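You operate a simulated robot arm through the tools that you are given. There is no shell and no other tool. Be economical: measure what you need, move in short steps, check, and stop when the job is done.

Carry out the task below with a simulated two-armed robot. There is one attempt and no reset: what you move stays moved.

JOB
Put the grease stick on the rubber mat away on the top of the long table. Then open the cream drawer, take the glue stick and leave it in the inside of the cream drawer and shut the drawer again. Then take the milk jug and leave it in the silver water bowl. Then pull the side table drawer open. Do these in the order given. Set down upright: grease stick, milk jug.

It is judged by the outcome, as a careful person would: the job done as asked, and still so three seconds after it is handed in. It fails if anything else is knocked over, pushed out of place, dropped, spilled or broken.

ROBOT AND FRAMES
Two 7-joint arms with fingered hands on one trunk, on a base that drives. Base frame: it is fixed to the floor where the robot stands at the start and does not move with it; the origin is under the middle of the robot, x ahead of it, y to its left, z up. Units: m, rad, N and s.
The left shoulder is at the start at [0.07, 0.166, 1.214], the right one opposite. With the tool pointing down near the work surface each hand reaches from about 0.1 to 0.94 m from the robot's upright axis, wherever it stands, measured 20 degrees to its own side. Places, roughly: cream drawer [-4.5, -0.4, 0.7]; glue stick [-1.25, -0.75, 1]; grease stick [0.5, 0.25, 0.75]; inside of the cream drawer [-4.5, -0.5, 0.6]; milk jug (10x7x8 cm) [-2, -0.3, 0.9]; side table drawer [0.4, -0.2, 0.7]; top of the long table [-6.1, 3.1, 0.8]; water bowl [0.5, 0, 0.75]. Payload 4.1 kg a hand.
The TCP of each hand is the grasp point between the finger pads, 0.032 m short of the fingertips. In the tool frame z runs along the fingers and y along their closing line. Largest opening 0.108 m; the body of the gripper starts 0.038 m behind the TCP. The gripper is a hand of 4 fingers: y runs from the thumb to the fingers, the wrist lies at [-0.016, -0.108, -0.186] in the tool frame.
Orientation is that of the tool frame in the base frame, as a unit quaternion [x, y, z, w]. With the fingers straight down and the wrist toward the robot, the tool's x, y and z point along [0, 1, 0], [1, 0, 0] and [0, 0, -1] of the base frame.

CONTROLS
- The arms move only by the tool drive_tool. It takes "left_plan", "right_plan" or both (then of equal length, played together; a hand with none holds still); each is a list of rows, each an object of numbers (a shift or turn left out is 0): "tx", "ty", "tz": the shift along the base's x, y, z in m; "rx", "ry", "rz": the turn, a rotation vector about the base's x, y, z in rad. In form: [{"tx": .., "ty": .., "tz": .., "rx": .., "ry": .., "rz": ..}, ...]. A call has 1 to 12 rows; each row shifts and turns the commanded pose from where the row before left it. A row lasts 0.2 s, in which the tool goes at most 0.05 m and 0.15 rad; a call with a longer step from one row to the next is refused whole. Where a pose cannot be reached the arm comes as near as it can. A force on the tool above 40 N (or 10 N above the force at the start of the call, whichever is more), or a blocked arm, ends the call early, and 0.2 s more pass. In this call time passes only in rows, and 0.2 s behind the last. The reply holds the time, the measured pose of the TCP, the force on the tool along the base axes, the opening and the grip force, in the units named above and with some noise, with the torque about the TCP (base axes, N m) and any sound that the robot's microphone picked up, and new pictures: "pictures" is both (left out), scene, wrist or none (wrist: the cameras of the hands that moved).
- Cameras (640 x 400 px; columns grow to the right, rows downward): "scene" is now at [0.1158, -0.0163, 1.408]; the picture's right is [-0.24, -0.97, 0.00], its down [-0.84, 0.21, -0.50] and it looks along [0.48, -0.12, -0.87] (base axes); focal length 214 px, centre (320, 200). "left" rides on the left gripper at [-0.064, -0.093, -0.131] in its tool frame; the picture's right is [-0.80, -0.28, 0.53], its down [0.55, -0.71, 0.45] and it looks along [0.25, 0.65, 0.72] (tool axes); focal length 247 px, centre (320, 200). "right" rides on the right gripper at [0.064, -0.093, -0.132] in its tool frame; the picture's right is [-0.80, 0.28, -0.53], its down [-0.55, -0.71, 0.45] and it looks along [-0.25, 0.65, 0.72] (tool axes); focal length 247 px, centre (320, 200). There is no depth. A picture from a camera that has moved, and an enlarged one, comes with that camera's place and axes in the base frame and with its lens.
- move_column(by): slides the trunk up (or, below 0, down) by that many m; the arms and the scene camera ride with it, the base frame stays. It gives what a move gives, with no picture.
- base_move(legs): drives the robot by 1 to 6 legs, each [ahead, left, turn to the left] in m, m and rad, along the robot's own axes; the way and the turn of a leg run together, so that a leg with both is an arc; at most 1.5 m and 3.142 rad a leg. The arms and the cameras ride along, it lands a little off, and it stops where it bumps. It gives what a move gives, and a new picture of the scene camera.
- move_fingers(index, middle, ring, thumb_bend, hand): sets how far each is bent, from 0 (flat) to 100 (curled in); at 30 the hand is open as for a grip, at 70 the pads meet at the TCP. One left out holds its place. A second passes; each finger stops where it meets its share of the squeeze, and holds until it gets a number again. It is the only way to open and close the hand. It gives what a move gives, with no picture; readings hold the bend of each and the force on the fingers (four entries, about 0 where the hand has none), thumb and palm.
- turn_head(pan, tilt): turns the head with the scene camera to pan (to the left, within 1.501 rad either way) and tilt (down, from -0.506 to 1.204), counted from straight ahead of the robot. It gives what a move gives, and a new picture of the scene camera.
- zoom(camera, box): a new picture of the part [left, top, right, bottom] of that camera's present view, enlarged. The clock stands still meanwhile.
- finish_job(): hands the job in; it is judged then, once.

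Go step by step. Nothing tells you exact positions but the pictures and the camera data: compare them with the known pose of the tool, close in by small moves and look again before you grip or let go. The budget is 165 turns and 260 pictures, counting those below and the enlarged ones. Unless the task says otherwise, let go and move clear before handing in.

The tools are called as a command line: name --argument value ..., lists and objects as JSON in quotes. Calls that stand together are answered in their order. drive_tool: Moves the arms, as the interface text tells. Its arguments: {"type":"object","properties":{"left_plan":{"type":"array","items":{"type":"object","properties":{"tx":{"type":"number"},"ty":{"type":"number"},"tz":{"type":"number"},"rx":{"type":"number"},"ry":{"type":"number"},"rz":{"type":"number"}}}},"right_plan":{"type":"array","items":{"type":"object","properties":{"tx":{"type":"number"},"ty":{"type":"number"},"tz":{"type":"number"},"rx":{"type":"number"},"ry":{"type":"number"},"rz":{"type":"number"}}}},"pictures":{"type":"string","enum":["both","scene","wrist","none"]}},"required":[]} The other tools are called the same way: move_column (by) slides the trunk up or down; move_fingers (index, middle, ring, thumb_bend, hand) moves the fingers one by one; base_move (legs) drives the base; turn_head (pan, tilt) turns the head that bears the scene camera; zoom (camera, box) takes an enlarged picture of a part of a camera's view; finish_job () hands the job in.

At the start:

```text
clock: 0.0
left_tool_pos: [0.5556, 0.092, 1.0537]
left_tool_rot: [0.708, 0.707, 0.0, 0.0]
left_ft_force: [-1.3, -0.4, -0.2]
left_wrist_torque: [-0.02, 0.03, 0.0]
left_finger_gap: 0.1079
left_gripper_force: 0.1
left_shape: jaw
left_bend: [30.0, 30.0, 30.0, 30.0]
left_finger forces: [0.1, 0.0, 0.0, 0.0, 0.0, 0.0]
right_tool_pos: [0.4948, -0.4573, 1.1174]
right_tool_rot: [0.707, 0.707, 0.0, 0.0]
right_ft_force: [0.0, -0.8, -0.3]
right_wrist_torque: [0.04, -0.02, 0.0]
right_finger_gap: 0.1076
right_gripper_force: 0.0
right_shape: jaw
right_bend: [30.0, 30.0, 30.0, 30.0]
right_finger forces: [0.0, 0.1, 0.0, 0.0, 0.0, 0.1]
trunk travel left (down, up): [-0.721, 0.219]
robot x, y, heading: [-0.0003, 0.004, 0.001]
head pan, tilt: [-0.244, 1.052]
```

scene: 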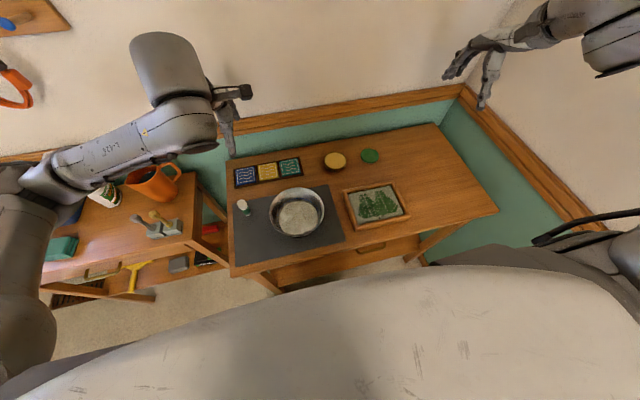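
right: 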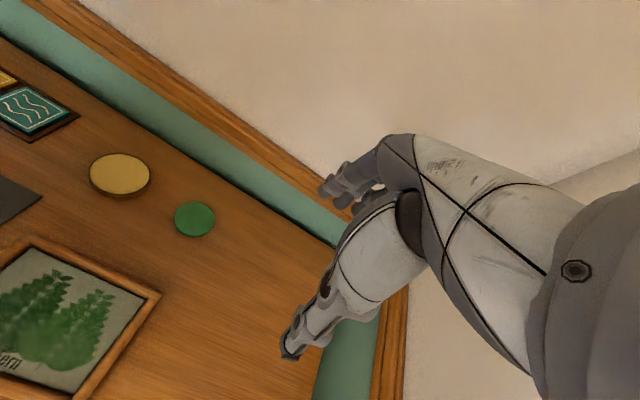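
left: 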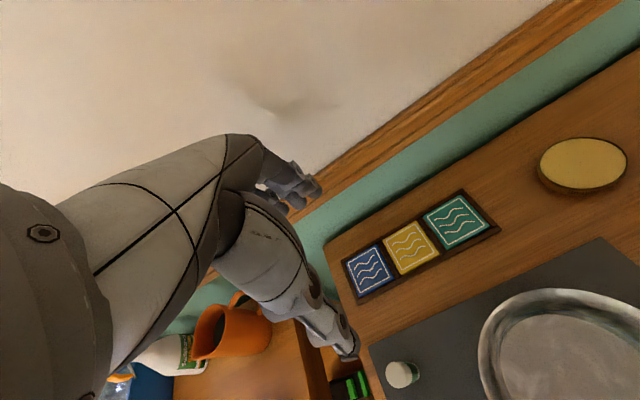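

I see the side table ahead with the bowl and a small white stick on the grey mat (the grease stick). I'll zoom in to see it better.

zoom --camera "scene" --box '[210, 140, 370, 290]'

zoom --camera "left" --box '[320, 320, 480, 400]'

```text
2.67 times, centred on (290, 215) of scene
camera zoom: at [0.1158, -0.0163, 1.408], right [-0.24, -0.97, 0.0], down [-0.84, 0.21, -0.5], along [0.48, -0.12, -0.87], focal length 572 px, centre (400, 160)
```

zoom: 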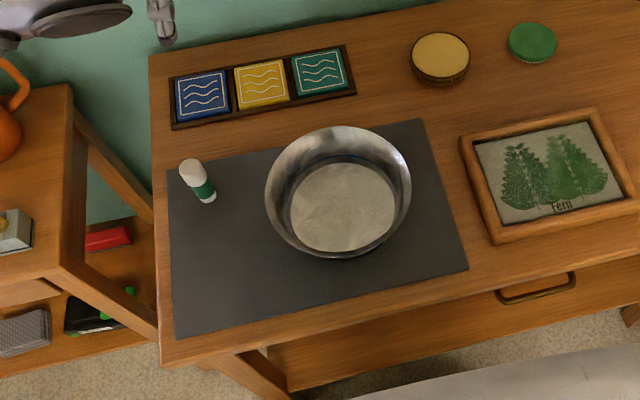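

```text
4.00 times, centred on (400, 360) of left
camera zoom: at [0.4613, 0.0258, 1.1839], right [-0.28, -0.8, -0.53], down [-0.71, 0.55, -0.45], along [0.65, 0.25, -0.72], focal length 988 px, centre (0, -440)
```

zoom: 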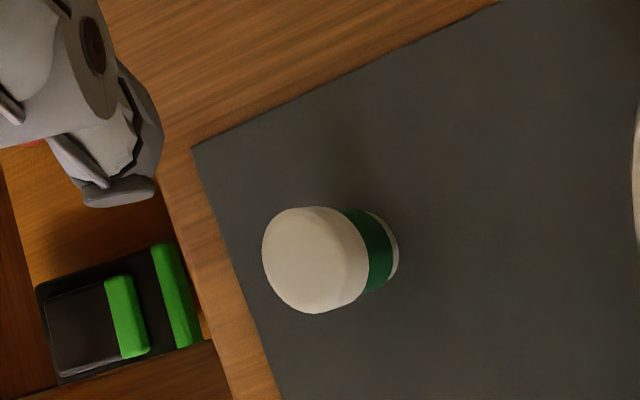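

The grease stick stands upright at about [0.477, 0.140], base z≈0.75, top ≈0.83. I'll bring the left hand above it first.

drive_tool --left_plan '[{"tx": -0.04, "ty": 0.024}, {"tx": -0.038, "ty": 0.024}, {"tz": -0.05}, {"tz": -0.05}, {"tz": -0.03}]'

```text
clock: 1.2
left_tool_pos: [0.5131, 0.1306, 0.9186]
left_tool_rot: [0.707, 0.707, 0.001, 0.0]
left_ft_force: [0.0, -0.4, -0.3]
left_wrist_torque: [0.02, 0.02, -0.01]
left_finger_gap: 0.1079
left_gripper_force: 0.1
left_shape: jaw
left_bend: [30.0, 30.0, 30.0, 30.0]
left_finger forces: [0.0, 0.0, 0.0, 0.0, 0.0, 0.1]
left hand out of reach, approached as far as the arm can: row 2
right_tool_pos: [0.4947, -0.4573, 1.1185]
right_tool_rot: [0.707, 0.707, 0.0, 0.0]
right_ft_force: [0.2, -0.2, 0.4]
right_wrist_torque: [0.02, -0.04, 0.01]
right_finger_gap: 0.1075
right_gripper_force: 0.0
right_shape: jaw
right_bend: [30.0, 30.0, 30.0, 30.0]
right_finger forces: [0.0, 0.0, 0.0, 0.1, 0.0, 0.0]
trunk travel left (down, up): [-0.721, 0.219]
robot x, y, heading: [-0.0015, -0.001, 0.004]
head pan, tilt: [-0.244, 1.052]
camera scene: at [0.116, -0.0166, 1.4081], right [-0.24, -0.97, 0.0], down [-0.84, 0.21, -0.5], along [0.48, -0.12, -0.87], focal length 214 px, centre (320, 200)
camera left: at [0.4197, 0.0664, 1.0471], right [-0.28, -0.8, -0.53], down [-0.71, 0.55, -0.45], along [0.65, 0.25, -0.72], focal length 247 px, centre (320, 200)
```

scene: 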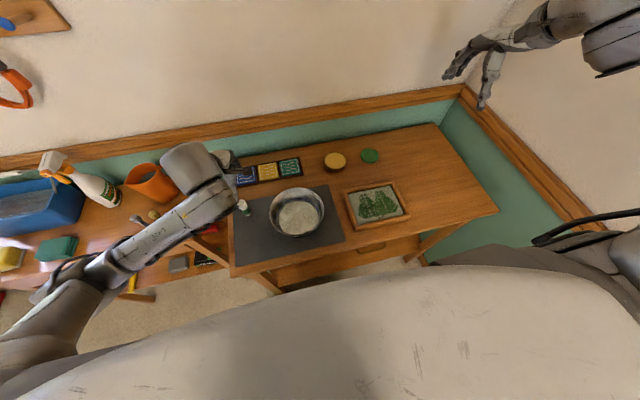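
left: 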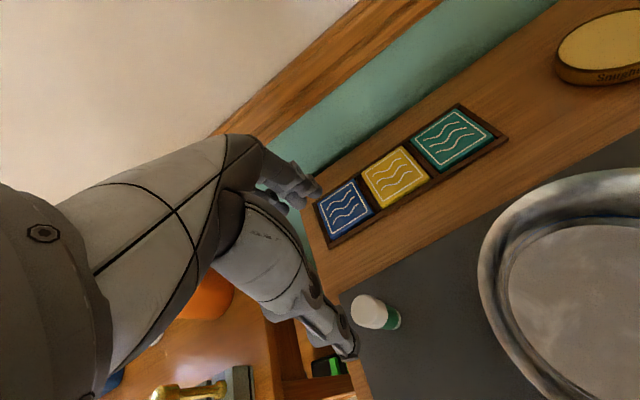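

The stick is still at about [0.479, 0.139]; the hand stopped a bit short. I'll correct the hand at this height.

drive_tool --left_plan '[{"tx": -0.034, "ty": 0.008}, {"tz": -0.02}]' --pictures "wrist"

```text
clock: 1.8
left_tool_pos: [0.4786, 0.1389, 0.8971]
left_tool_rot: [0.707, 0.707, 0.0, 0.0]
left_ft_force: [-0.9, -0.6, -0.1]
left_wrist_torque: [0.0, 0.02, 0.01]
left_finger_gap: 0.1077
left_gripper_force: 0.0
left_shape: jaw
left_bend: [30.0, 30.0, 30.0, 30.0]
left_finger forces: [0.0, 0.0, 0.0, 0.0, 0.0, 0.1]
right_tool_pos: [0.496, -0.4558, 1.1173]
right_tool_rot: [0.707, 0.707, 0.0, 0.0]
right_ft_force: [0.1, 0.1, -0.6]
right_wrist_torque: [-0.01, -0.01, -0.02]
right_finger_gap: 0.1075
right_gripper_force: 0.0
right_shape: jaw
right_bend: [30.0, 30.0, 30.0, 30.0]
right_finger forces: [0.1, 0.1, 0.1, 0.0, 0.0, 0.1]
trunk travel left (down, up): [-0.721, 0.219]
robot x, y, heading: [-0.0007, 0.0015, -0.0]
head pan, tilt: [-0.244, 1.052]
camera left: at [0.3862, 0.0739, 1.0274], right [-0.28, -0.8, -0.53], down [-0.71, 0.55, -0.45], along [0.65, 0.25, -0.72], focal length 247 px, centre (320, 200)
```

left: 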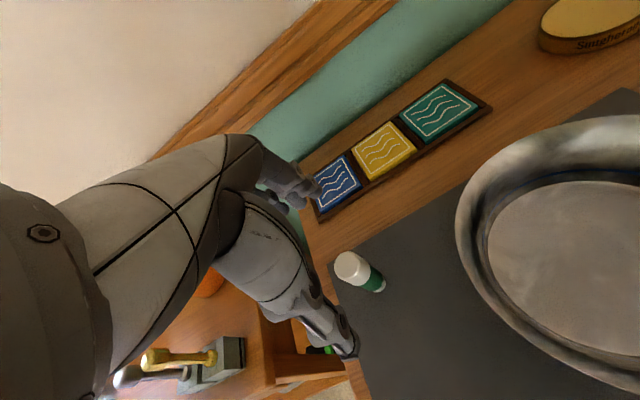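

Aligned over the stick; I'll descend straight.

drive_tool --left_plan '[{"tz": -0.04}, {"tz": -0.03}, {"tz": -0.027}]' --pictures "both"

```text
clock: 2.6
left_tool_pos: [0.4786, 0.14, 0.7998]
left_tool_rot: [0.707, 0.707, 0.0, 0.0]
left_ft_force: [-0.1, -0.2, 0.0]
left_wrist_torque: [-0.01, -0.01, -0.04]
left_finger_gap: 0.1075
left_gripper_force: 0.0
left_shape: jaw
left_bend: [30.0, 30.0, 30.0, 30.0]
left_finger forces: [0.0, 0.0, 0.0, 0.0, 0.0, 0.1]
right_tool_pos: [0.4935, -0.4561, 1.1181]
right_tool_rot: [0.707, 0.707, 0.0, 0.0]
right_ft_force: [-1.0, 0.4, -0.7]
right_wrist_torque: [0.0, -0.01, -0.04]
right_finger_gap: 0.1075
right_gripper_force: 0.0
right_shape: jaw
right_bend: [30.0, 30.0, 30.0, 30.0]
right_finger forces: [0.0, 0.0, 0.1, 0.0, 0.1, 0.1]
trunk travel left (down, up): [-0.721, 0.219]
robot x, y, heading: [-0.0, -0.0007, -0.0]
head pan, tilt: [-0.244, 1.052]
camera scene: at [0.1152, -0.0165, 1.4081], right [-0.24, -0.97, 0.0], down [-0.84, 0.21, -0.5], along [0.48, -0.12, -0.87], focal length 214 px, centre (320, 200)
camera left: at [0.3856, 0.0747, 0.9307], right [-0.28, -0.8, -0.53], down [-0.71, 0.55, -0.45], along [0.65, 0.25, -0.72], focal length 247 px, centre (320, 200)
```

scene: 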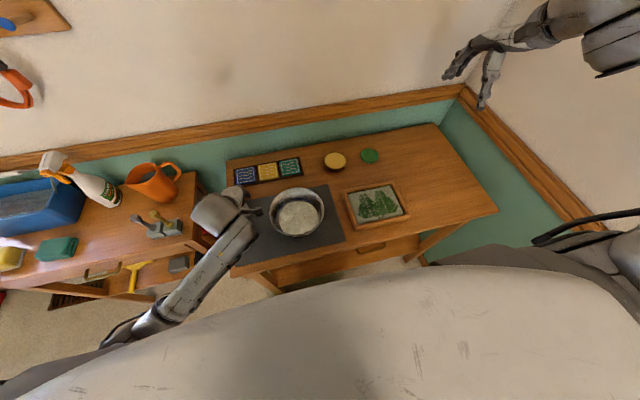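
left: 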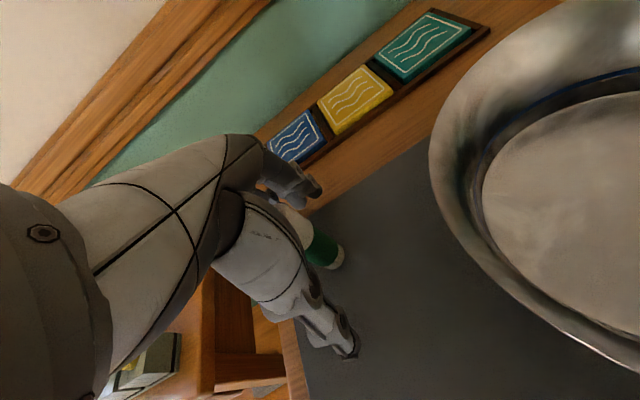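

The stick is between thumb and fingers; I'll close.

move_fingers --hand "left" --index 75 --middle 75 --ring 75 --thumb_bend 75

drive_tool --left_plan '[{"tz": 0.03}, {"tz": 0.05}, {"tz": 0.04}]' --pictures "wrist"

```text
clock: 3.6
left_tool_pos: [0.4783, 0.1397, 0.8002]
left_tool_rot: [0.707, 0.707, 0.0, 0.0]
left_ft_force: [0.1, 0.5, -0.6]
left_wrist_torque: [0.03, 0.01, 0.01]
left_finger_gap: 0.0146
left_gripper_force: 15.6
left_shape: fingers
left_bend: [73.0, 66.0, 75.0, 64.0]
left_finger forces: [6.8, 9.4, 0.0, 0.0, 15.1, 0.0]
right_tool_pos: [0.495, -0.4573, 1.1173]
right_tool_rot: [0.707, 0.707, 0.0, 0.0]
right_ft_force: [0.0, -0.3, -0.2]
right_wrist_torque: [-0.01, 0.04, 0.02]
right_finger_gap: 0.1078
right_gripper_force: 0.0
right_shape: jaw
right_bend: [30.0, 30.0, 30.0, 30.0]
right_finger forces: [0.0, 0.0, 0.0, 0.1, 0.1, 0.1]
trunk travel left (down, up): [-0.721, 0.219]
robot x, y, heading: [-0.0021, -0.0003, -0.003]
head pan, tilt: [-0.244, 1.052]
```

```text
clock: 4.4
left_tool_pos: [0.4787, 0.1375, 0.9203]
left_tool_rot: [0.707, 0.707, 0.0, 0.0]
left_ft_force: [0.8, 0.0, 0.2]
left_wrist_torque: [0.01, 0.01, 0.0]
left_finger_gap: 0.0144
left_gripper_force: 15.6
left_shape: fingers
left_bend: [73.0, 66.0, 75.0, 64.0]
left_finger forces: [8.3, 8.5, 0.0, 0.0, 14.9, 0.0]
right_tool_pos: [0.4943, -0.457, 1.1177]
right_tool_rot: [0.707, 0.707, 0.001, 0.0]
right_ft_force: [0.4, 0.1, -0.6]
right_wrist_torque: [-0.01, 0.05, 0.02]
right_finger_gap: 0.1076
right_gripper_force: 0.1
right_shape: jaw
right_bend: [30.0, 30.0, 30.0, 30.0]
right_finger forces: [0.1, 0.0, 0.0, 0.0, 0.0, 0.0]
trunk travel left (down, up): [-0.721, 0.219]
robot x, y, heading: [-0.001, -0.0009, 0.001]
head pan, tilt: [-0.244, 1.052]
camera left: at [0.3854, 0.0732, 1.0508], right [-0.28, -0.8, -0.53], down [-0.71, 0.55, -0.45], along [0.65, 0.25, -0.72], focal length 247 px, centre (320, 200)
```

left: 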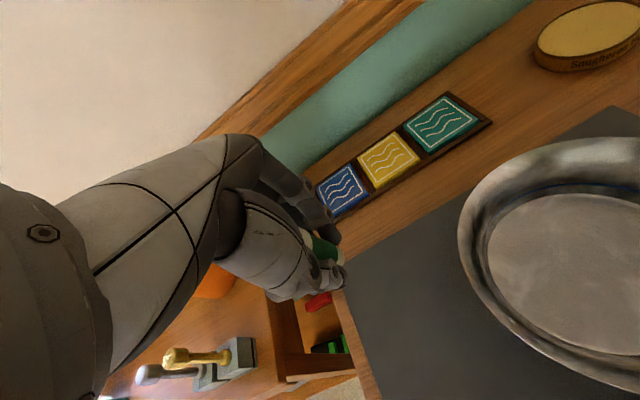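

The stick lifted with the hand. I'll zoom in on it to see how it sits in the grip.

zoom --camera "left" --box '[240, 160, 400, 320]'

turn_head --pan 0.3 --tilt 0.7

```text
2.50 times, centred on (320, 240) of left
camera zoom: at [0.3854, 0.0732, 1.0508], right [-0.28, -0.8, -0.53], down [-0.71, 0.55, -0.45], along [0.65, 0.25, -0.72], focal length 617 px, centre (320, 100)
```

zoom: 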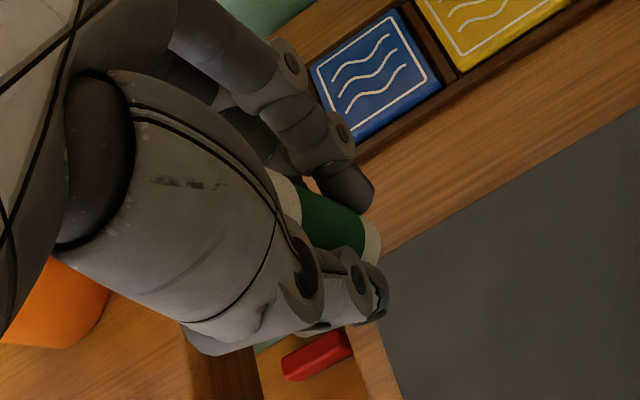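

```text
clock: 5.4
left_tool_pos: [0.4771, 0.1392, 0.9191]
left_tool_rot: [0.707, 0.707, 0.0, 0.0]
left_ft_force: [0.4, -0.7, 0.5]
left_wrist_torque: [0.02, -0.02, 0.03]
left_finger_gap: 0.0146
left_gripper_force: 16.1
left_shape: fingers
left_bend: [73.0, 66.0, 75.0, 64.0]
left_finger forces: [8.3, 8.5, 0.0, 0.0, 15.1, 0.0]
right_tool_pos: [0.4945, -0.4561, 1.1173]
right_tool_rot: [0.707, 0.707, 0.0, 0.001]
right_ft_force: [0.1, 0.8, 0.1]
right_wrist_torque: [-0.01, 0.01, 0.0]
right_finger_gap: 0.1074
right_gripper_force: 0.1
right_shape: jaw
right_bend: [30.0, 30.0, 30.0, 30.0]
right_finger forces: [0.1, 0.0, 0.1, 0.1, 0.1, 0.1]
trunk travel left (down, up): [-0.721, 0.219]
robot x, y, heading: [0.0007, 0.0, 0.001]
head pan, tilt: [0.3, 0.7]
camera scene: at [0.1326, 0.0245, 1.4349], right [0.29, -0.96, 0.0], down [-0.62, -0.19, -0.76], along [0.73, 0.23, -0.64], focal length 214 px, centre (320, 200)
```

scene: 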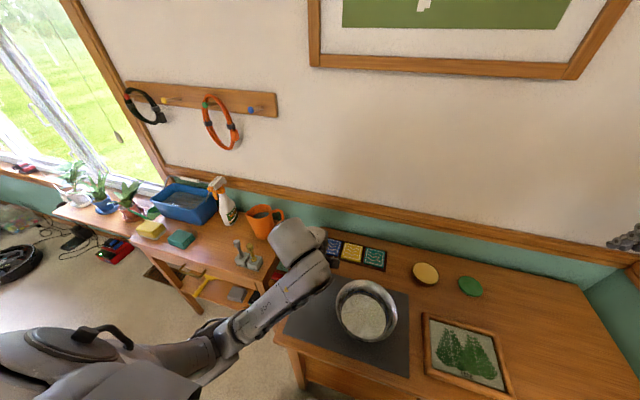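

Held upright. Now I'll look to both sides before driving.

turn_head --pan 1.5 --tilt 0.35

turn_head --pan -1.5 --tilt 0.35

```text
clock: 6.8
left_tool_pos: [0.478, 0.1388, 0.9202]
left_tool_rot: [0.707, 0.707, 0.0, 0.0]
left_ft_force: [0.1, 0.3, 0.0]
left_wrist_torque: [0.03, -0.02, 0.0]
left_finger_gap: 0.0149
left_gripper_force: 15.5
left_shape: fingers
left_bend: [73.0, 66.0, 75.0, 64.0]
left_finger forces: [8.3, 8.6, 0.0, 0.0, 15.0, 0.0]
right_tool_pos: [0.4954, -0.456, 1.1181]
right_tool_rot: [0.707, 0.707, 0.0, 0.0]
right_ft_force: [-0.8, -0.1, 0.3]
right_wrist_torque: [0.0, -0.02, 0.0]
right_finger_gap: 0.1076
right_gripper_force: 0.1
right_shape: jaw
right_bend: [30.0, 30.0, 30.0, 30.0]
right_finger forces: [0.1, 0.0, 0.1, 0.0, 0.0, 0.0]
trunk travel left (down, up): [-0.721, 0.219]
robot x, y, heading: [-0.0019, 0.0003, 0.006]
head pan, tilt: [1.499, 0.351]
camera scene: at [0.0581, 0.0925, 1.4664], right [1.0, -0.07, 0.0], down [-0.03, -0.34, -0.94], along [0.07, 0.94, -0.34], focal length 214 px, centre (320, 200)
```

scene: 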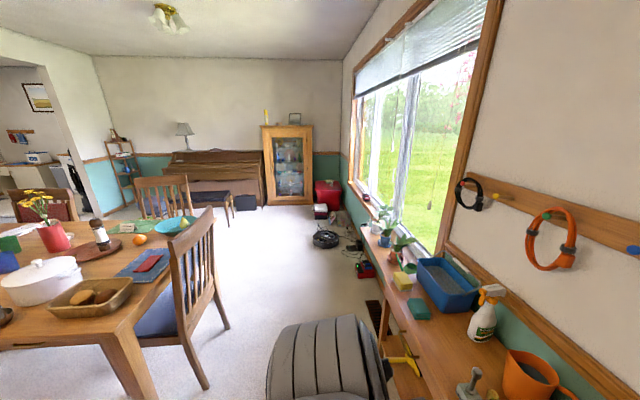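

```text
clock: 9.4
left_tool_pos: [0.4788, 0.1377, 0.9202]
left_tool_rot: [0.707, 0.707, -0.001, 0.0]
left_ft_force: [0.9, 0.4, -0.7]
left_wrist_torque: [-0.01, 0.02, -0.02]
left_finger_gap: 0.0145
left_gripper_force: 16.0
left_shape: fingers
left_bend: [73.0, 66.0, 75.0, 64.0]
left_finger forces: [8.4, 8.5, 0.0, 0.1, 15.0, 0.1]
right_tool_pos: [0.4946, -0.4573, 1.1164]
right_tool_rot: [0.707, 0.707, 0.0, -0.001]
right_ft_force: [-0.2, 0.3, -0.2]
right_wrist_torque: [0.0, 0.01, 0.02]
right_finger_gap: 0.1078
right_gripper_force: 0.0
right_shape: jaw
right_bend: [30.0, 30.0, 30.0, 30.0]
right_finger forces: [0.1, 0.1, 0.0, 0.1, 0.0, 0.0]
trunk travel left (down, up): [-0.721, 0.219]
robot x, y, heading: [-0.0025, 0.0002, 0.0]
head pan, tilt: [-1.499, 0.351]
camera scene: at [0.0581, -0.0933, 1.4664], right [-1.0, -0.07, 0.0], down [-0.02, 0.34, -0.94], along [0.07, -0.94, -0.34], focal length 214 px, centre (320, 200)
```

scene: 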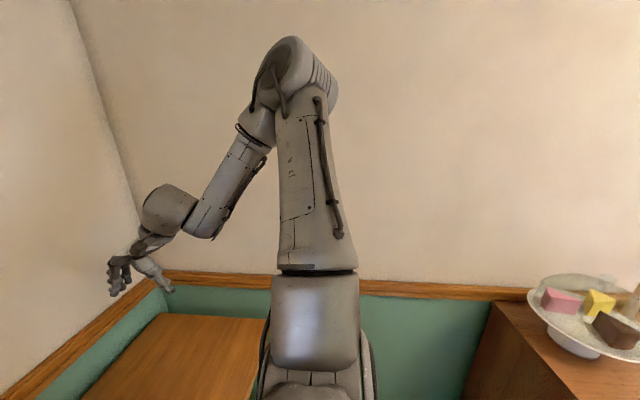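

The dining table with chairs lies behind-left and a counter lies behind-right. I'll tuck both hands in and higher, then back off a little and turn to look behind.

drive_tool --left_plan '[{"tz": 0.05}, {"tz": 0.05}, {"tz": 0.05, "tx": 0.0}, {"tx": -0.04}, {"tx": -0.04}]' --right_plan '[{"tx": -0.04, "ty": 0.03}, {"tx": -0.04, "ty": 0.03}, {"tx": -0.04, "ty": 0.03}, {"tx": -0.02, "ty": 0.04}, {"tx": 0, "ty": 0.04}]' --pictures "none"

base_move --legs '[[-0.25, 0, 0], [0, 0, 0.8]]'

```text
clock: 10.6
left_tool_pos: [0.5131, 0.1175, 1.0491]
left_tool_rot: [0.707, 0.708, -0.002, -0.001]
left_ft_force: [0.9, -0.1, 0.2]
left_wrist_torque: [0.0, 0.02, -0.03]
left_finger_gap: 0.0139
left_gripper_force: 16.4
left_shape: fingers
left_bend: [73.0, 72.0, 75.0, 64.0]
left_finger forces: [9.1, 8.5, 0.0, 0.0, 14.7, 0.0]
left hand out of reach, approached as far as the arm can: row 1, 2, 3, 4, 5
right_tool_pos: [0.4304, -0.3807, 1.0996]
right_tool_rot: [0.707, 0.707, 0.001, -0.002]
right_ft_force: [-0.3, -0.3, -0.3]
right_wrist_torque: [0.0, 0.02, -0.02]
right_finger_gap: 0.1077
right_gripper_force: 0.0
right_shape: jaw
right_bend: [30.0, 30.0, 30.0, 30.0]
right_finger forces: [0.0, 0.0, 0.0, 0.0, 0.0, 0.0]
right hand out of reach, approached as far as the arm can: row 2, 3, 4, 5
trunk travel left (down, up): [-0.721, 0.219]
robot x, y, heading: [-0.0008, -0.001, -0.002]
head pan, tilt: [-1.499, 0.351]
```

```text
clock: 14.5
left_tool_pos: [0.0233, 0.446, 1.0503]
left_tool_rot: [0.376, 0.927, 0.0, 0.0]
left_ft_force: [0.4, -0.2, -1.2]
left_wrist_torque: [0.02, 0.04, 0.01]
left_finger_gap: 0.0135
left_gripper_force: 15.7
left_shape: fingers
left_bend: [73.0, 72.0, 75.0, 65.0]
left_finger forces: [8.9, 8.4, 0.0, 0.0, 14.3, 0.0]
right_tool_pos: [0.3242, 0.0388, 1.1012]
right_tool_rot: [0.376, 0.927, 0.001, -0.001]
right_ft_force: [-0.9, -0.3, 0.1]
right_wrist_torque: [0.02, 0.03, -0.02]
right_finger_gap: 0.1077
right_gripper_force: 0.0
right_shape: jaw
right_bend: [30.0, 30.0, 30.0, 30.0]
right_finger forces: [0.1, 0.1, 0.1, 0.0, 0.0, 0.0]
trunk travel left (down, up): [-0.721, 0.219]
robot x, y, heading: [-0.2496, 0.0004, 0.798]
head pan, tilt: [-1.499, 0.351]
camera scene: at [-0.1415, -0.0249, 1.4664], right [-0.65, -0.76, 0.0], down [-0.26, 0.22, -0.94], along [0.72, -0.61, -0.34], focal length 214 px, centre (320, 200)
```

scene: 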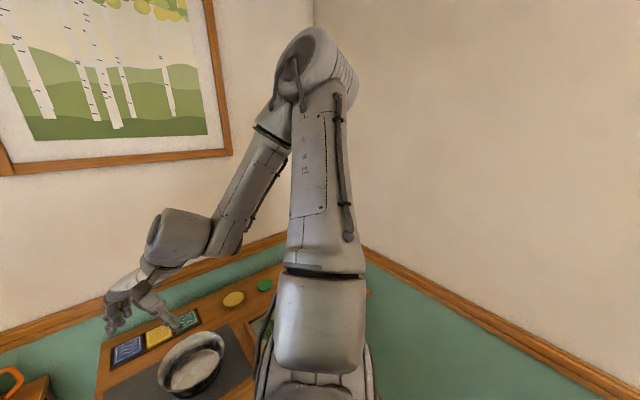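

The middle finger shifted, so I'll check the grip and look left at the room.

zoom --camera "left" --box '[240, 160, 400, 320]'

turn_head --pan 1.3 --tilt 0.35

```text
2.50 times, centred on (320, 240) of left
camera zoom: at [0.005, 0.3358, 1.1814], right [0.37, -0.76, -0.53], down [-0.89, -0.12, -0.45], along [0.28, 0.64, -0.72], focal length 617 px, centre (320, 100)
```

zoom: 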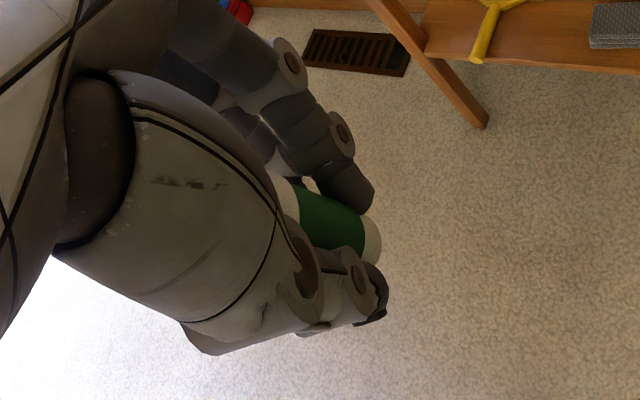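

```text
clock: 16.9
left_tool_pos: [0.024, 0.4491, 1.0512]
left_tool_rot: [0.377, 0.926, 0.0, 0.001]
left_ft_force: [0.5, 0.4, -0.5]
left_wrist_torque: [-0.03, 0.01, 0.03]
left_finger_gap: 0.0138
left_gripper_force: 15.5
left_shape: fingers
left_bend: [73.0, 72.0, 75.0, 65.0]
left_finger forces: [8.9, 8.4, 0.0, 0.0, 14.5, 0.0]
right_tool_pos: [0.3231, 0.0389, 1.1017]
right_tool_rot: [0.376, 0.926, 0.003, -0.002]
right_ft_force: [-0.1, 0.1, 0.0]
right_wrist_torque: [0.01, 0.0, -0.04]
right_finger_gap: 0.1078
right_gripper_force: 0.1
right_shape: jaw
right_bend: [30.0, 30.0, 30.0, 30.0]
right_finger forces: [0.0, 0.0, 0.1, 0.0, 0.0, 0.0]
trunk travel left (down, up): [-0.721, 0.219]
robot x, y, heading: [-0.251, 0.0014, 0.798]
head pan, tilt: [1.3, 0.351]
camera scene: at [-0.2593, 0.1158, 1.4664], right [0.86, 0.5, 0.0], down [0.17, -0.3, -0.94], along [-0.47, 0.81, -0.34], focal length 214 px, centre (320, 200)
```

scene: 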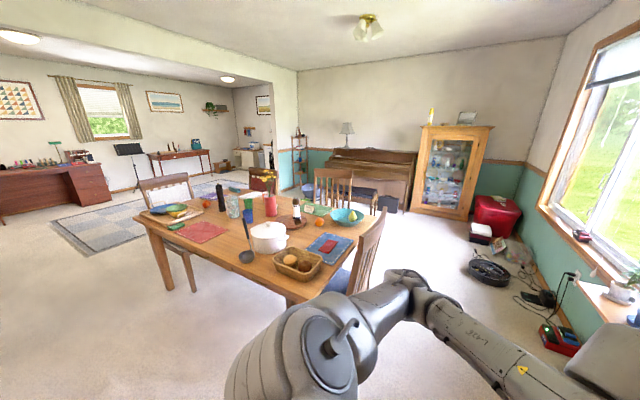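

The grip is fine. The long table is the thin-legged one against the far wall by the music stand. I'll turn further left to see the passage behind.

base_move --legs '[[0, 0, 0.8]]'

turn_head --pan 1.5 --tilt 0.4

```text
clock: 19.4
left_tool_pos: [-0.3805, 0.5077, 1.0503]
left_tool_rot: [-0.014, 1.0, 0.0, 0.0]
left_ft_force: [-0.7, 0.1, -0.9]
left_wrist_torque: [0.0, 0.0, 0.01]
left_finger_gap: 0.0139
left_gripper_force: 15.6
left_shape: fingers
left_bend: [73.0, 72.0, 75.0, 65.0]
left_finger forces: [8.7, 8.4, 0.0, 0.0, 14.2, 0.0]
right_tool_pos: [0.1204, 0.4385, 1.1001]
right_tool_rot: [-0.014, 1.0, 0.001, -0.001]
right_ft_force: [0.3, 1.1, 0.6]
right_wrist_torque: [0.03, 0.03, 0.02]
right_finger_gap: 0.1076
right_gripper_force: 0.0
right_shape: jaw
right_bend: [30.0, 30.0, 30.0, 30.0]
right_finger forces: [0.0, 0.0, 0.0, 0.1, 0.0, 0.0]
trunk travel left (down, up): [-0.721, 0.219]
robot x, y, heading: [-0.2514, -0.0054, 1.596]
head pan, tilt: [1.3, 0.351]
camera scene: at [-0.3395, 0.0719, 1.4664], right [0.24, 0.97, 0.0], down [0.33, -0.08, -0.94], along [-0.91, 0.23, -0.34], focal length 214 px, centre (320, 200)
```

scene: 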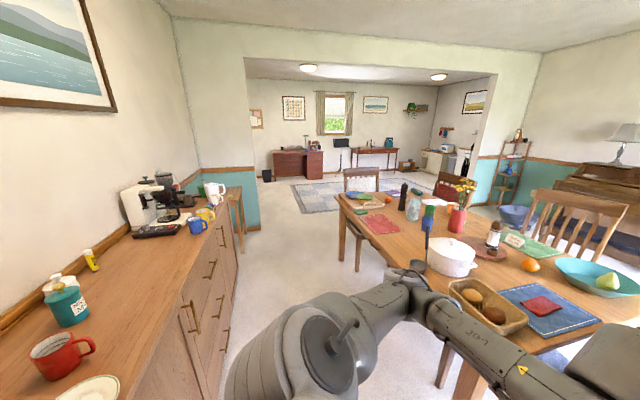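

```text
clock: 20.2
left_tool_pos: [-0.3809, 0.5067, 1.0512]
left_tool_rot: [-0.014, 1.0, 0.0, 0.0]
left_ft_force: [-0.9, -0.4, 0.1]
left_wrist_torque: [0.01, 0.0, -0.02]
left_finger_gap: 0.0137
left_gripper_force: 15.1
left_shape: fingers
left_bend: [73.0, 72.0, 75.0, 65.0]
left_finger forces: [8.6, 8.4, 0.1, 0.0, 14.1, 0.0]
right_tool_pos: [0.1201, 0.4385, 1.0999]
right_tool_rot: [-0.015, 1.0, 0.001, -0.001]
right_ft_force: [0.2, -0.1, 0.0]
right_wrist_torque: [0.06, -0.02, 0.0]
right_finger_gap: 0.1077
right_gripper_force: 0.0
right_shape: jaw
right_bend: [30.0, 30.0, 30.0, 30.0]
right_finger forces: [0.0, 0.0, 0.1, 0.0, 0.1, 0.1]
trunk travel left (down, up): [-0.721, 0.219]
robot x, y, heading: [-0.25, 0.0024, 1.598]
head pan, tilt: [1.499, 0.4]
camera scene: at [-0.3418, 0.0537, 1.4618], right [0.04, 1.0, 0.0], down [0.39, -0.02, -0.92], along [-0.92, 0.04, -0.39], focal length 214 px, centre (320, 200)
```

scene: 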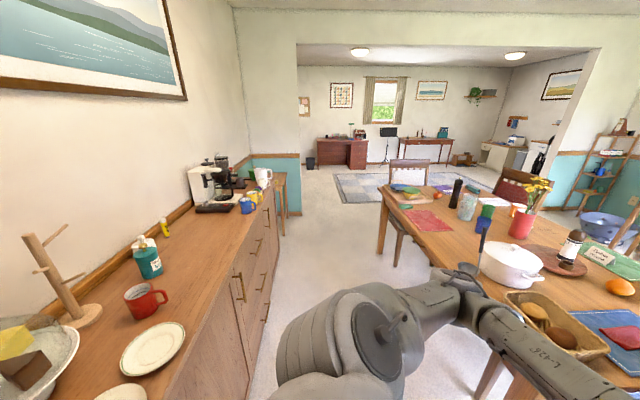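

The yellow glue stick and the white jug stand on the counter along the right wall (front edge y≈-0.26), the dining table front is at y≈0.7. The corridor centre is about y=0.22; I'll go there before turning so the left elbow clears the cake stand.

base_move --legs '[[0.21, 0, 0], [0, 0, 1.545]]'

turn_head --pan 0 --tilt 0.5

```text
clock: 25.6
left_tool_pos: [-0.7645, 0.0899, 1.0504]
left_tool_rot: [0.707, -0.707, 0.0, 0.0]
left_ft_force: [-0.3, -0.3, -1.5]
left_wrist_torque: [0.01, -0.01, -0.02]
left_finger_gap: 0.0132
left_gripper_force: 15.6
left_shape: fingers
left_bend: [74.0, 72.0, 75.0, 65.0]
left_finger forces: [8.6, 8.2, 0.0, 0.1, 13.6, 0.0]
right_tool_pos: [-0.6836, 0.5909, 1.0996]
right_tool_rot: [0.709, -0.706, 0.001, 0.003]
right_ft_force: [0.2, -0.2, -1.1]
right_wrist_torque: [0.0, 0.01, 0.03]
right_finger_gap: 0.1075
right_gripper_force: 0.0
right_shape: jaw
right_bend: [30.0, 30.0, 30.0, 30.0]
right_finger forces: [0.0, 0.0, 0.1, 0.1, 0.1, 0.0]
trunk travel left (down, up): [-0.721, 0.219]
robot x, y, heading: [-0.2554, 0.2101, -3.142]
head pan, tilt: [1.499, 0.4]
camera scene: at [-0.3101, 0.117, 1.4618], right [-1.0, 0.07, 0.0], down [0.03, 0.39, -0.92], along [-0.06, -0.92, -0.39], focal length 214 px, centre (320, 200)
```

scene: 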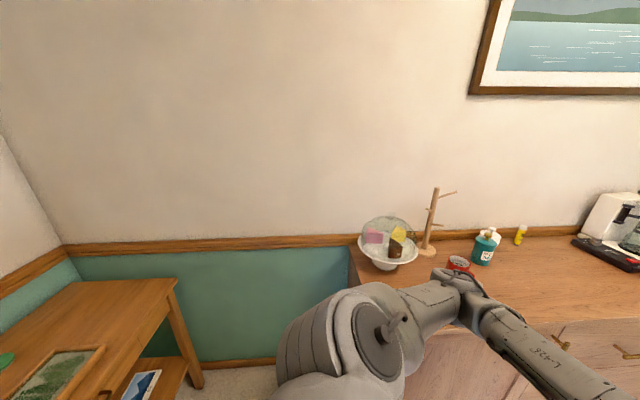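

```text
clock: 27.2
left_tool_pos: [-0.7649, 0.0905, 1.0506]
left_tool_rot: [0.708, -0.706, 0.0, 0.0]
left_ft_force: [-0.8, -0.8, -0.8]
left_wrist_torque: [0.01, 0.01, 0.02]
left_finger_gap: 0.0135
left_gripper_force: 15.1
left_shape: fingers
left_bend: [74.0, 72.0, 75.0, 65.0]
left_finger forces: [8.4, 8.3, 0.0, 0.0, 13.7, 0.1]
right_tool_pos: [-0.683, 0.5905, 1.1006]
right_tool_rot: [0.709, -0.705, 0.0, 0.002]
right_ft_force: [0.3, -0.1, -0.4]
right_wrist_torque: [0.01, 0.0, -0.02]
right_finger_gap: 0.1077
right_gripper_force: 0.2
right_shape: jaw
right_bend: [30.0, 30.0, 30.0, 30.0]
right_finger forces: [0.0, 0.0, 0.0, 0.1, 0.0, 0.0]
trunk travel left (down, up): [-0.721, 0.219]
robot x, y, heading: [-0.2544, 0.211, -3.139]
head pan, tilt: [0.0, 0.499]
camera scene: at [-0.3947, 0.209, 1.4527], right [0.0, 1.0, 0.0], down [0.48, 0.0, -0.88], along [-0.88, 0.0, -0.48], focal length 214 px, centre (320, 200)
```

scene: 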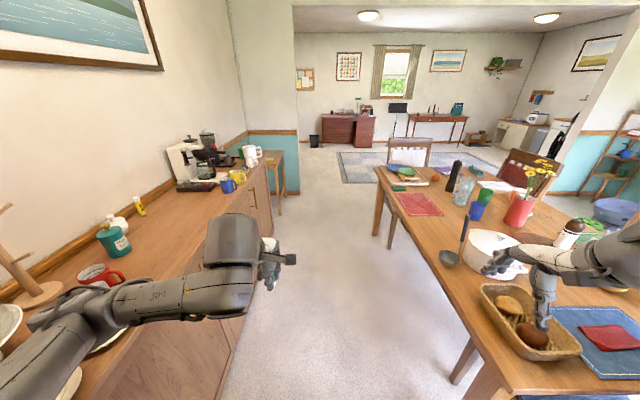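

Corridor is clear ahead. Driving forward along it.

base_move --legs '[[1.4, 0, 0]]'

```text
clock: 34.1
left_tool_pos: [-2.1641, 0.0917, 1.0511]
left_tool_rot: [-0.706, 0.708, 0.0, 0.0]
left_ft_force: [0.2, 0.1, -0.3]
left_wrist_torque: [0.0, 0.0, 0.0]
left_finger_gap: 0.0133
left_gripper_force: 15.1
left_shape: fingers
left_bend: [74.0, 72.0, 75.0, 65.0]
left_finger forces: [8.5, 8.1, 0.0, 0.0, 13.6, 0.0]
right_tool_pos: [-2.0799, 0.5911, 1.0996]
right_tool_rot: [-0.706, 0.708, -0.001, -0.003]
right_ft_force: [-0.5, -0.1, 1.2]
right_wrist_torque: [0.02, 0.01, 0.01]
right_finger_gap: 0.1077
right_gripper_force: 0.0
right_shape: jaw
right_bend: [30.0, 30.0, 30.0, 30.0]
right_finger forces: [0.0, 0.1, 0.0, 0.1, 0.1, 0.0]
trunk travel left (down, up): [-0.721, 0.219]
robot x, y, heading: [-1.6534, 0.2115, 3.138]
head pan, tilt: [0.0, 0.499]
camera scene: at [-1.792, 0.2091, 1.4527], right [0.0, 1.0, 0.0], down [0.48, 0.0, -0.88], along [-0.88, 0.0, -0.48], focal length 214 px, centre (320, 200)
```

scene: 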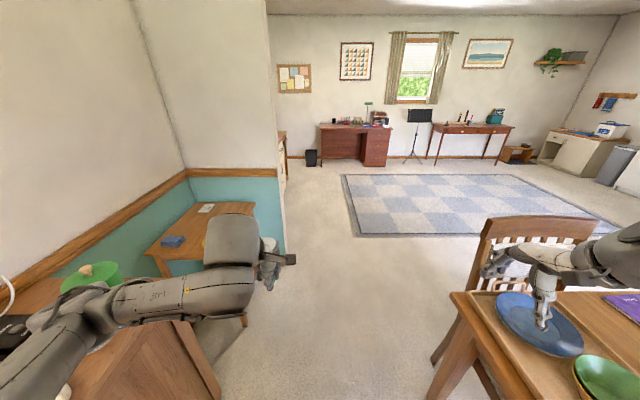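

Post corner is near [-3.36, -0.11], the chair at y≥0.84. I'll steer between them and then head toward the long table.

base_move --legs '[[0.6, 0.15, 0], [0.6, 0.15, 0]]'

```text
clock: 39.3
left_tool_pos: [-3.0555, -0.1314, 1.0495]
left_tool_rot: [0.707, -0.707, 0.001, -0.001]
left_ft_force: [-0.3, 0.1, -1.3]
left_wrist_torque: [0.02, -0.01, 0.0]
left_finger_gap: 0.0136
left_gripper_force: 15.0
left_shape: fingers
left_bend: [74.0, 72.0, 75.0, 65.0]
left_finger forces: [8.6, 8.2, 0.1, 0.1, 13.7, 0.0]
right_tool_pos: [-2.9751, 0.3684, 1.0999]
right_tool_rot: [0.708, -0.706, 0.001, 0.002]
right_ft_force: [-0.8, 0.5, 0.9]
right_wrist_torque: [0.0, -0.06, 0.02]
right_finger_gap: 0.1077
right_gripper_force: 0.0
right_shape: jaw
right_bend: [30.0, 30.0, 30.0, 30.0]
right_finger forces: [0.0, 0.1, 0.1, 0.1, 0.0, 0.1]
trunk travel left (down, up): [-0.721, 0.219]
robot x, y, heading: [-2.5479, -0.0148, -3.139]
head pan, tilt: [0.0, 0.499]
stopped in leg 2: the robot was blocked; the commanded pose is now the measured one
camera scene: at [-2.6869, -0.0133, 1.4524], right [0.0, 1.0, 0.0], down [0.48, 0.0, -0.88], along [-0.88, 0.0, -0.48], focal length 214 px, centre (320, 200)
```

scene: 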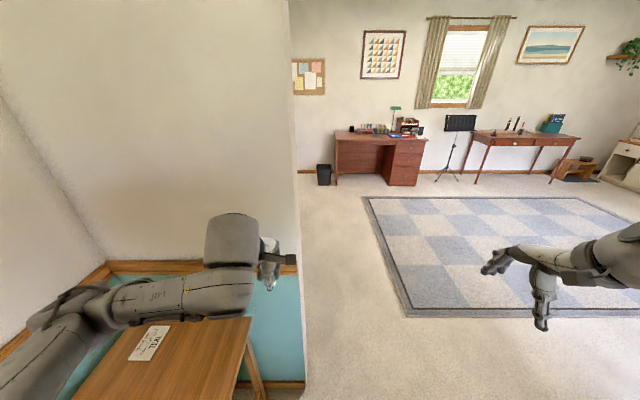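

I moved the wrong way (robot's left is −y here) and bumped lightly. I'll shift right to the passage, then look back to check nothing was disturbed.

base_move --legs '[[0, -0.4, 0]]'

turn_head --pan 1.5 --tilt 0.5

```text
clock: 41.8
left_tool_pos: [-3.0551, 0.2628, 1.0513]
left_tool_rot: [-0.707, 0.707, 0.0, 0.0]
left_ft_force: [-0.6, -0.3, -0.2]
left_wrist_torque: [-0.01, 0.0, 0.03]
left_finger_gap: 0.0134
left_gripper_force: 15.0
left_shape: fingers
left_bend: [74.0, 72.0, 75.0, 65.0]
left_finger forces: [8.4, 8.2, 0.0, 0.1, 13.6, 0.0]
right_tool_pos: [-2.974, 0.7625, 1.1017]
right_tool_rot: [0.708, -0.706, 0.001, 0.001]
right_ft_force: [-1.3, -0.2, 0.3]
right_wrist_torque: [-0.01, 0.0, -0.01]
right_finger_gap: 0.1078
right_gripper_force: 0.0
right_shape: jaw
right_bend: [30.0, 30.0, 30.0, 30.0]
right_finger forces: [0.0, 0.1, 0.0, 0.0, 0.0, 0.1]
trunk travel left (down, up): [-0.721, 0.219]
robot x, y, heading: [-2.5444, 0.3853, -3.145]
head pan, tilt: [0.0, 0.499]
camera scene: at [-2.6853, 0.3821, 1.4527], right [0.0, 1.0, 0.0], down [0.48, 0.0, -0.88], along [-0.88, 0.0, -0.48], focal length 214 px, centre (320, 200)
```

scene: 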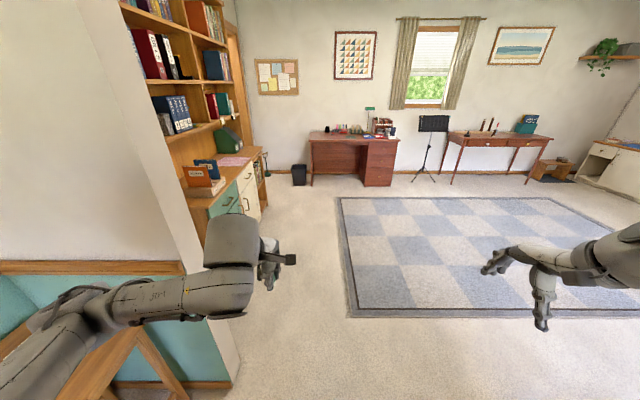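

```text
clock: 43.4
left_tool_pos: [-3.0556, 0.2637, 1.0514]
left_tool_rot: [-0.707, 0.707, 0.0, 0.0]
left_ft_force: [0.3, 0.5, -0.3]
left_wrist_torque: [-0.02, -0.03, 0.0]
left_finger_gap: 0.0134
left_gripper_force: 14.9
left_shape: fingers
left_bend: [74.0, 72.0, 75.0, 65.0]
left_finger forces: [8.5, 8.1, 0.0, 0.1, 13.8, 0.0]
right_tool_pos: [-2.9734, 0.7642, 1.1001]
right_tool_rot: [0.708, -0.706, 0.001, 0.002]
right_ft_force: [-0.5, 0.9, -0.4]
right_wrist_torque: [0.01, 0.0, -0.01]
right_finger_gap: 0.1075
right_gripper_force: 0.1
right_shape: jaw
right_bend: [30.0, 30.0, 30.0, 30.0]
right_finger forces: [0.1, 0.1, 0.0, 0.0, 0.0, 0.0]
trunk travel left (down, up): [-0.721, 0.219]
robot x, y, heading: [-2.5478, 0.3846, -3.144]
head pan, tilt: [1.499, 0.499]
camera scene: at [-2.6007, 0.2918, 1.4527], right [-1.0, 0.07, 0.0], down [0.03, 0.48, -0.88], along [-0.06, -0.88, -0.48], focal length 214 px, centre (320, 200)
```

scene: 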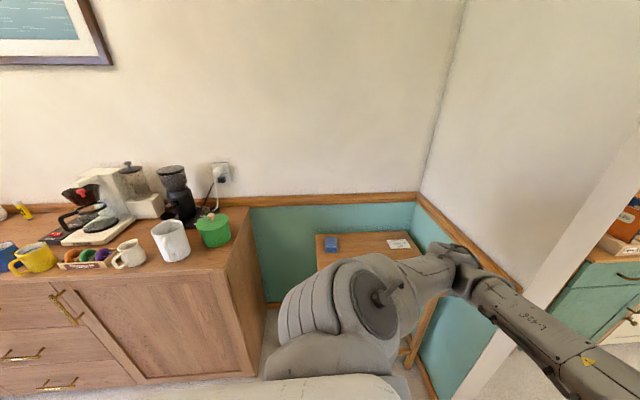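

Nothing was disturbed on the counter. Now I'll drive through and across to the long table.

base_move --legs '[[0.65, -0.1, 0], [0.75, -1.1, 0], [0.75, -1.1, 0]]'

turn_head --pan 0 --tilt 0.5

```text
clock: 59.6
left_tool_pos: [-5.2392, 2.5383, 1.0509]
left_tool_rot: [0.713, -0.701, 0.0, 0.0]
left_ft_force: [0.1, 0.2, -0.4]
left_wrist_torque: [0.0, 0.02, -0.01]
left_finger_gap: 0.0133
left_gripper_force: 15.4
left_shape: fingers
left_bend: [74.0, 72.0, 75.0, 65.0]
left_finger forces: [8.6, 8.2, 0.0, 0.1, 13.7, 0.1]
right_tool_pos: [-5.167, 3.038, 1.1011]
right_tool_rot: [0.714, -0.701, 0.0, 0.002]
right_ft_force: [0.0, 0.2, 0.0]
right_wrist_torque: [0.01, -0.01, 0.01]
right_finger_gap: 0.1078
right_gripper_force: 0.0
right_shape: jaw
right_bend: [30.0, 30.0, 30.0, 30.0]
right_finger forces: [0.0, 0.0, 0.0, 0.0, 0.0, 0.0]
trunk travel left (down, up): [-0.721, 0.219]
robot x, y, heading: [-4.7279, 2.6666, -3.127]
head pan, tilt: [1.499, 0.499]
camera scene: at [-4.7857, 2.5726, 1.4527], right [-1.0, 0.05, 0.0], down [0.03, 0.48, -0.88], along [-0.05, -0.88, -0.48], focal length 214 px, centre (320, 200)
```

scene: 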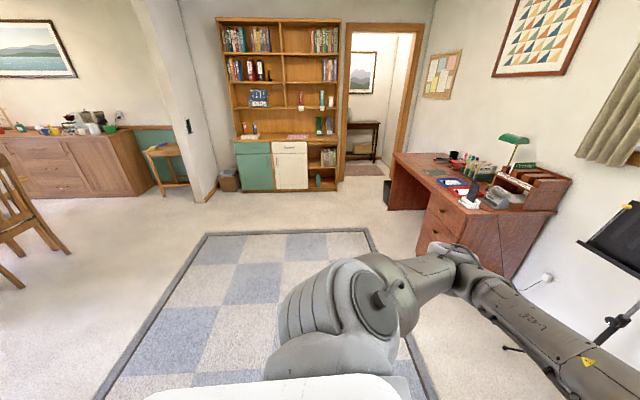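

```text
clock: 61.2
left_tool_pos: [-5.2393, 2.5372, 1.0517]
left_tool_rot: [0.713, -0.701, 0.0, 0.0]
left_ft_force: [-0.1, 0.9, -0.8]
left_wrist_torque: [0.01, 0.02, -0.01]
left_finger_gap: 0.0135
left_gripper_force: 15.5
left_shape: fingers
left_bend: [74.0, 72.0, 75.0, 65.0]
left_finger forces: [8.5, 8.3, 0.1, 0.0, 13.7, 0.1]
right_tool_pos: [-5.1669, 3.0373, 1.1002]
right_tool_rot: [0.714, -0.7, 0.001, 0.002]
right_ft_force: [0.6, -0.7, -0.1]
right_wrist_torque: [-0.01, 0.02, 0.01]
right_finger_gap: 0.1073
right_gripper_force: 0.0
right_shape: jaw
right_bend: [30.0, 30.0, 30.0, 30.0]
right_finger forces: [0.0, 0.1, 0.1, 0.0, 0.1, 0.0]
trunk travel left (down, up): [-0.721, 0.219]
robot x, y, heading: [-4.7321, 2.6646, -3.121]
head pan, tilt: [0.0, 0.499]
camera scene: at [-4.8719, 2.6618, 1.4527], right [-0.02, 1.0, 0.0], down [0.48, 0.01, -0.88], along [-0.88, -0.02, -0.48], focal length 214 px, centre (320, 200)
```

scene: 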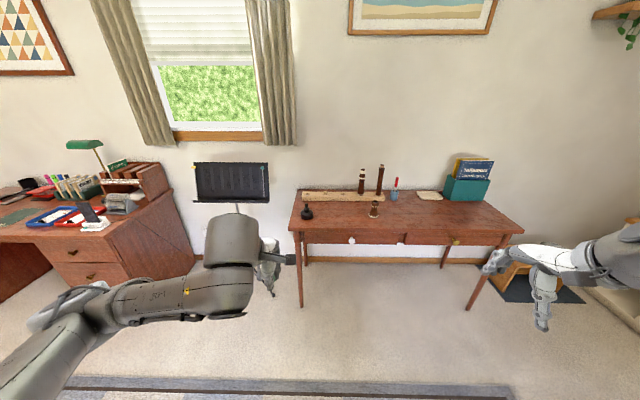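

The long table spans about x −5.75…−6.25, y 2.45…3.7, with free space near [-5.9, 3.2]. I'll position the base in front of it.

base_move --legs '[[0, -0.57, -0.02], [0.55, 0, 0]]'

turn_head --pan 0 --tilt 0.85

```text
clock: 67.3
left_tool_pos: [-5.8017, 3.1233, 1.0522]
left_tool_rot: [-0.704, 0.71, 0.0, 0.0]
left_ft_force: [0.0, 0.4, -0.5]
left_wrist_torque: [0.02, -0.04, 0.01]
left_finger_gap: 0.0136
left_gripper_force: 14.8
left_shape: fingers
left_bend: [74.0, 72.0, 75.0, 65.0]
left_finger forces: [8.6, 8.2, 0.1, 0.1, 13.7, 0.0]
right_tool_pos: [-5.7145, 3.6228, 1.1009]
right_tool_rot: [-0.705, 0.709, 0.0, -0.003]
right_ft_force: [-0.3, 0.9, -0.1]
right_wrist_torque: [0.01, 0.01, -0.03]
right_finger_gap: 0.1079
right_gripper_force: 0.1
right_shape: jaw
right_bend: [30.0, 30.0, 30.0, 30.0]
right_finger forces: [0.0, 0.1, 0.0, 0.0, 0.1, 0.0]
trunk travel left (down, up): [-0.721, 0.219]
robot x, y, heading: [-5.2914, 3.2391, 3.134]
head pan, tilt: [0.0, 0.499]
camera scene: at [-5.4299, 3.2383, 1.4527], right [0.01, 1.0, 0.0], down [0.48, 0.0, -0.88], along [-0.88, 0.01, -0.48], focal length 214 px, centre (320, 200)
```

scene: 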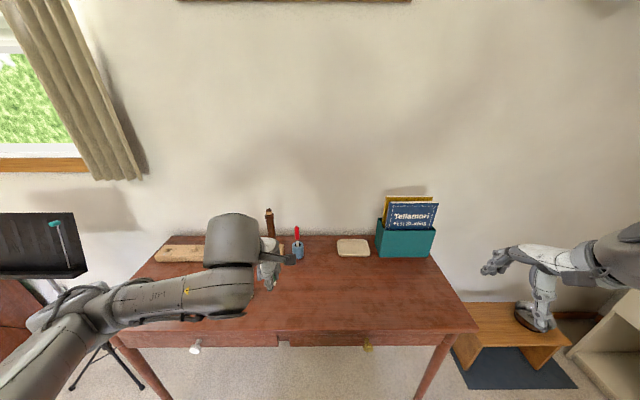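

```text
clock: 68.1
left_tool_pos: [-5.8008, 3.1232, 1.0512]
left_tool_rot: [-0.703, 0.711, 0.0, 0.0]
left_ft_force: [0.7, -0.5, -0.7]
left_wrist_torque: [-0.03, 0.0, 0.02]
left_finger_gap: 0.0134
left_gripper_force: 15.1
left_shape: fingers
left_bend: [74.0, 72.0, 75.0, 65.0]
left_finger forces: [8.5, 8.1, 0.0, 0.0, 13.7, 0.0]
right_tool_pos: [-5.7141, 3.6225, 1.0991]
right_tool_rot: [-0.705, 0.709, -0.001, -0.002]
right_ft_force: [1.1, -0.2, -0.1]
right_wrist_torque: [-0.02, 0.04, -0.01]
right_finger_gap: 0.1078
right_gripper_force: 0.1
right_shape: jaw
right_bend: [30.0, 30.0, 30.0, 30.0]
right_finger forces: [0.0, 0.0, 0.0, 0.0, 0.0, 0.0]
trunk travel left (down, up): [-0.721, 0.219]
robot x, y, heading: [-5.2867, 3.2381, 3.129]
head pan, tilt: [0.0, 0.85]
camera scene: at [-5.4172, 3.2382, 1.4228], right [0.01, 1.0, 0.0], down [0.75, -0.01, -0.66], along [-0.66, 0.01, -0.75], focal length 214 px, centre (320, 200)
```

scene: 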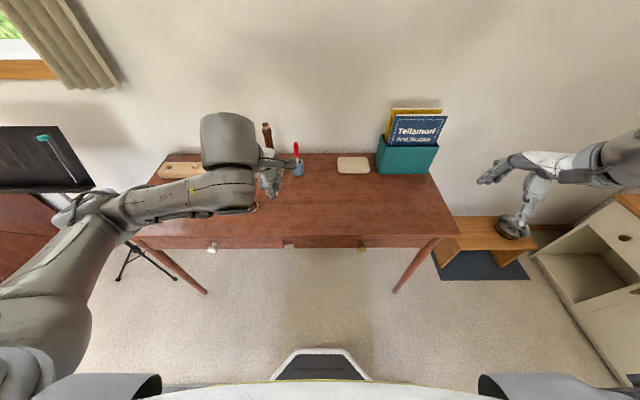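

Spot [-5.97, 3.24] is clear. I'll move the hand over it and lower to just above the surface.

drive_tool --left_plan '[{"tx": -0.045, "tz": -0.02}, {"tx": -0.045, "ty": 0.02}, {"tx": -0.04, "ty": 0.03}, {"tx": -0.035, "ty": 0.035}, {"ty": 0.03}, {"tz": -0.04}, {"tz": -0.04}]'

```text
clock: 69.7
left_tool_pos: [-5.9667, 3.2379, 0.9508]
left_tool_rot: [-0.703, 0.711, 0.0, 0.0]
left_ft_force: [0.1, -0.8, -0.4]
left_wrist_torque: [-0.01, -0.01, -0.01]
left_finger_gap: 0.0135
left_gripper_force: 15.7
left_shape: fingers
left_bend: [74.0, 72.0, 75.0, 65.0]
left_finger forces: [8.6, 8.3, 0.1, 0.0, 13.7, 0.0]
right_tool_pos: [-5.7148, 3.6221, 1.0999]
right_tool_rot: [-0.705, 0.71, -0.002, -0.002]
right_ft_force: [0.0, 0.6, 0.1]
right_wrist_torque: [-0.04, -0.01, 0.03]
right_finger_gap: 0.1078
right_gripper_force: 0.0
right_shape: jaw
right_bend: [30.0, 30.0, 30.0, 30.0]
right_finger forces: [0.1, 0.0, 0.1, 0.0, 0.1, 0.0]
trunk travel left (down, up): [-0.721, 0.219]
robot x, y, heading: [-5.292, 3.2314, 3.134]
head pan, tilt: [0.0, 0.85]
camera scene: at [-5.4177, 3.2387, 1.4227], right [0.01, 1.0, 0.0], down [0.75, -0.01, -0.66], along [-0.66, 0.01, -0.75], focal length 214 px, centre (320, 200)
camera left: at [-5.8736, 3.3012, 1.081], right [0.29, 0.79, -0.53], down [0.7, -0.56, -0.45], along [-0.65, -0.24, -0.72], focal length 247 px, centre (320, 200)
```

scene: 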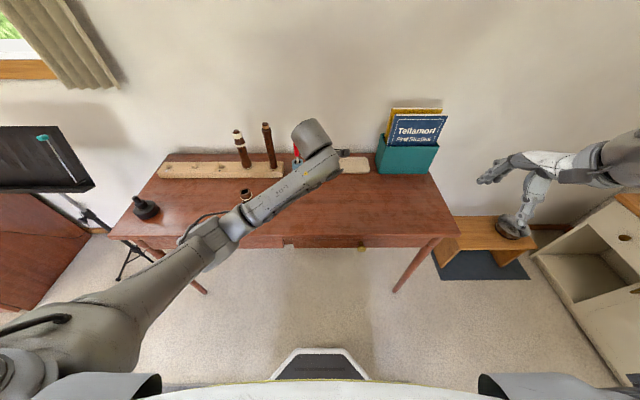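
left: 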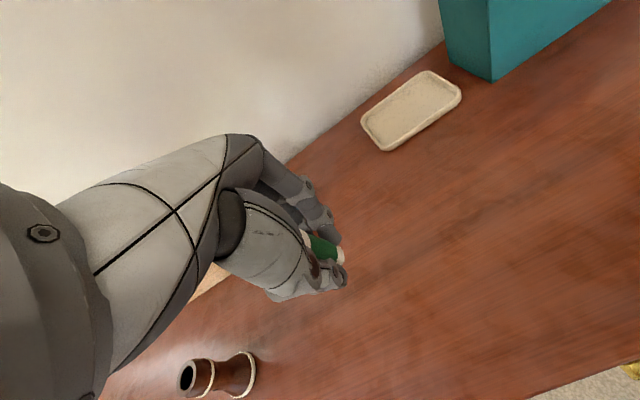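

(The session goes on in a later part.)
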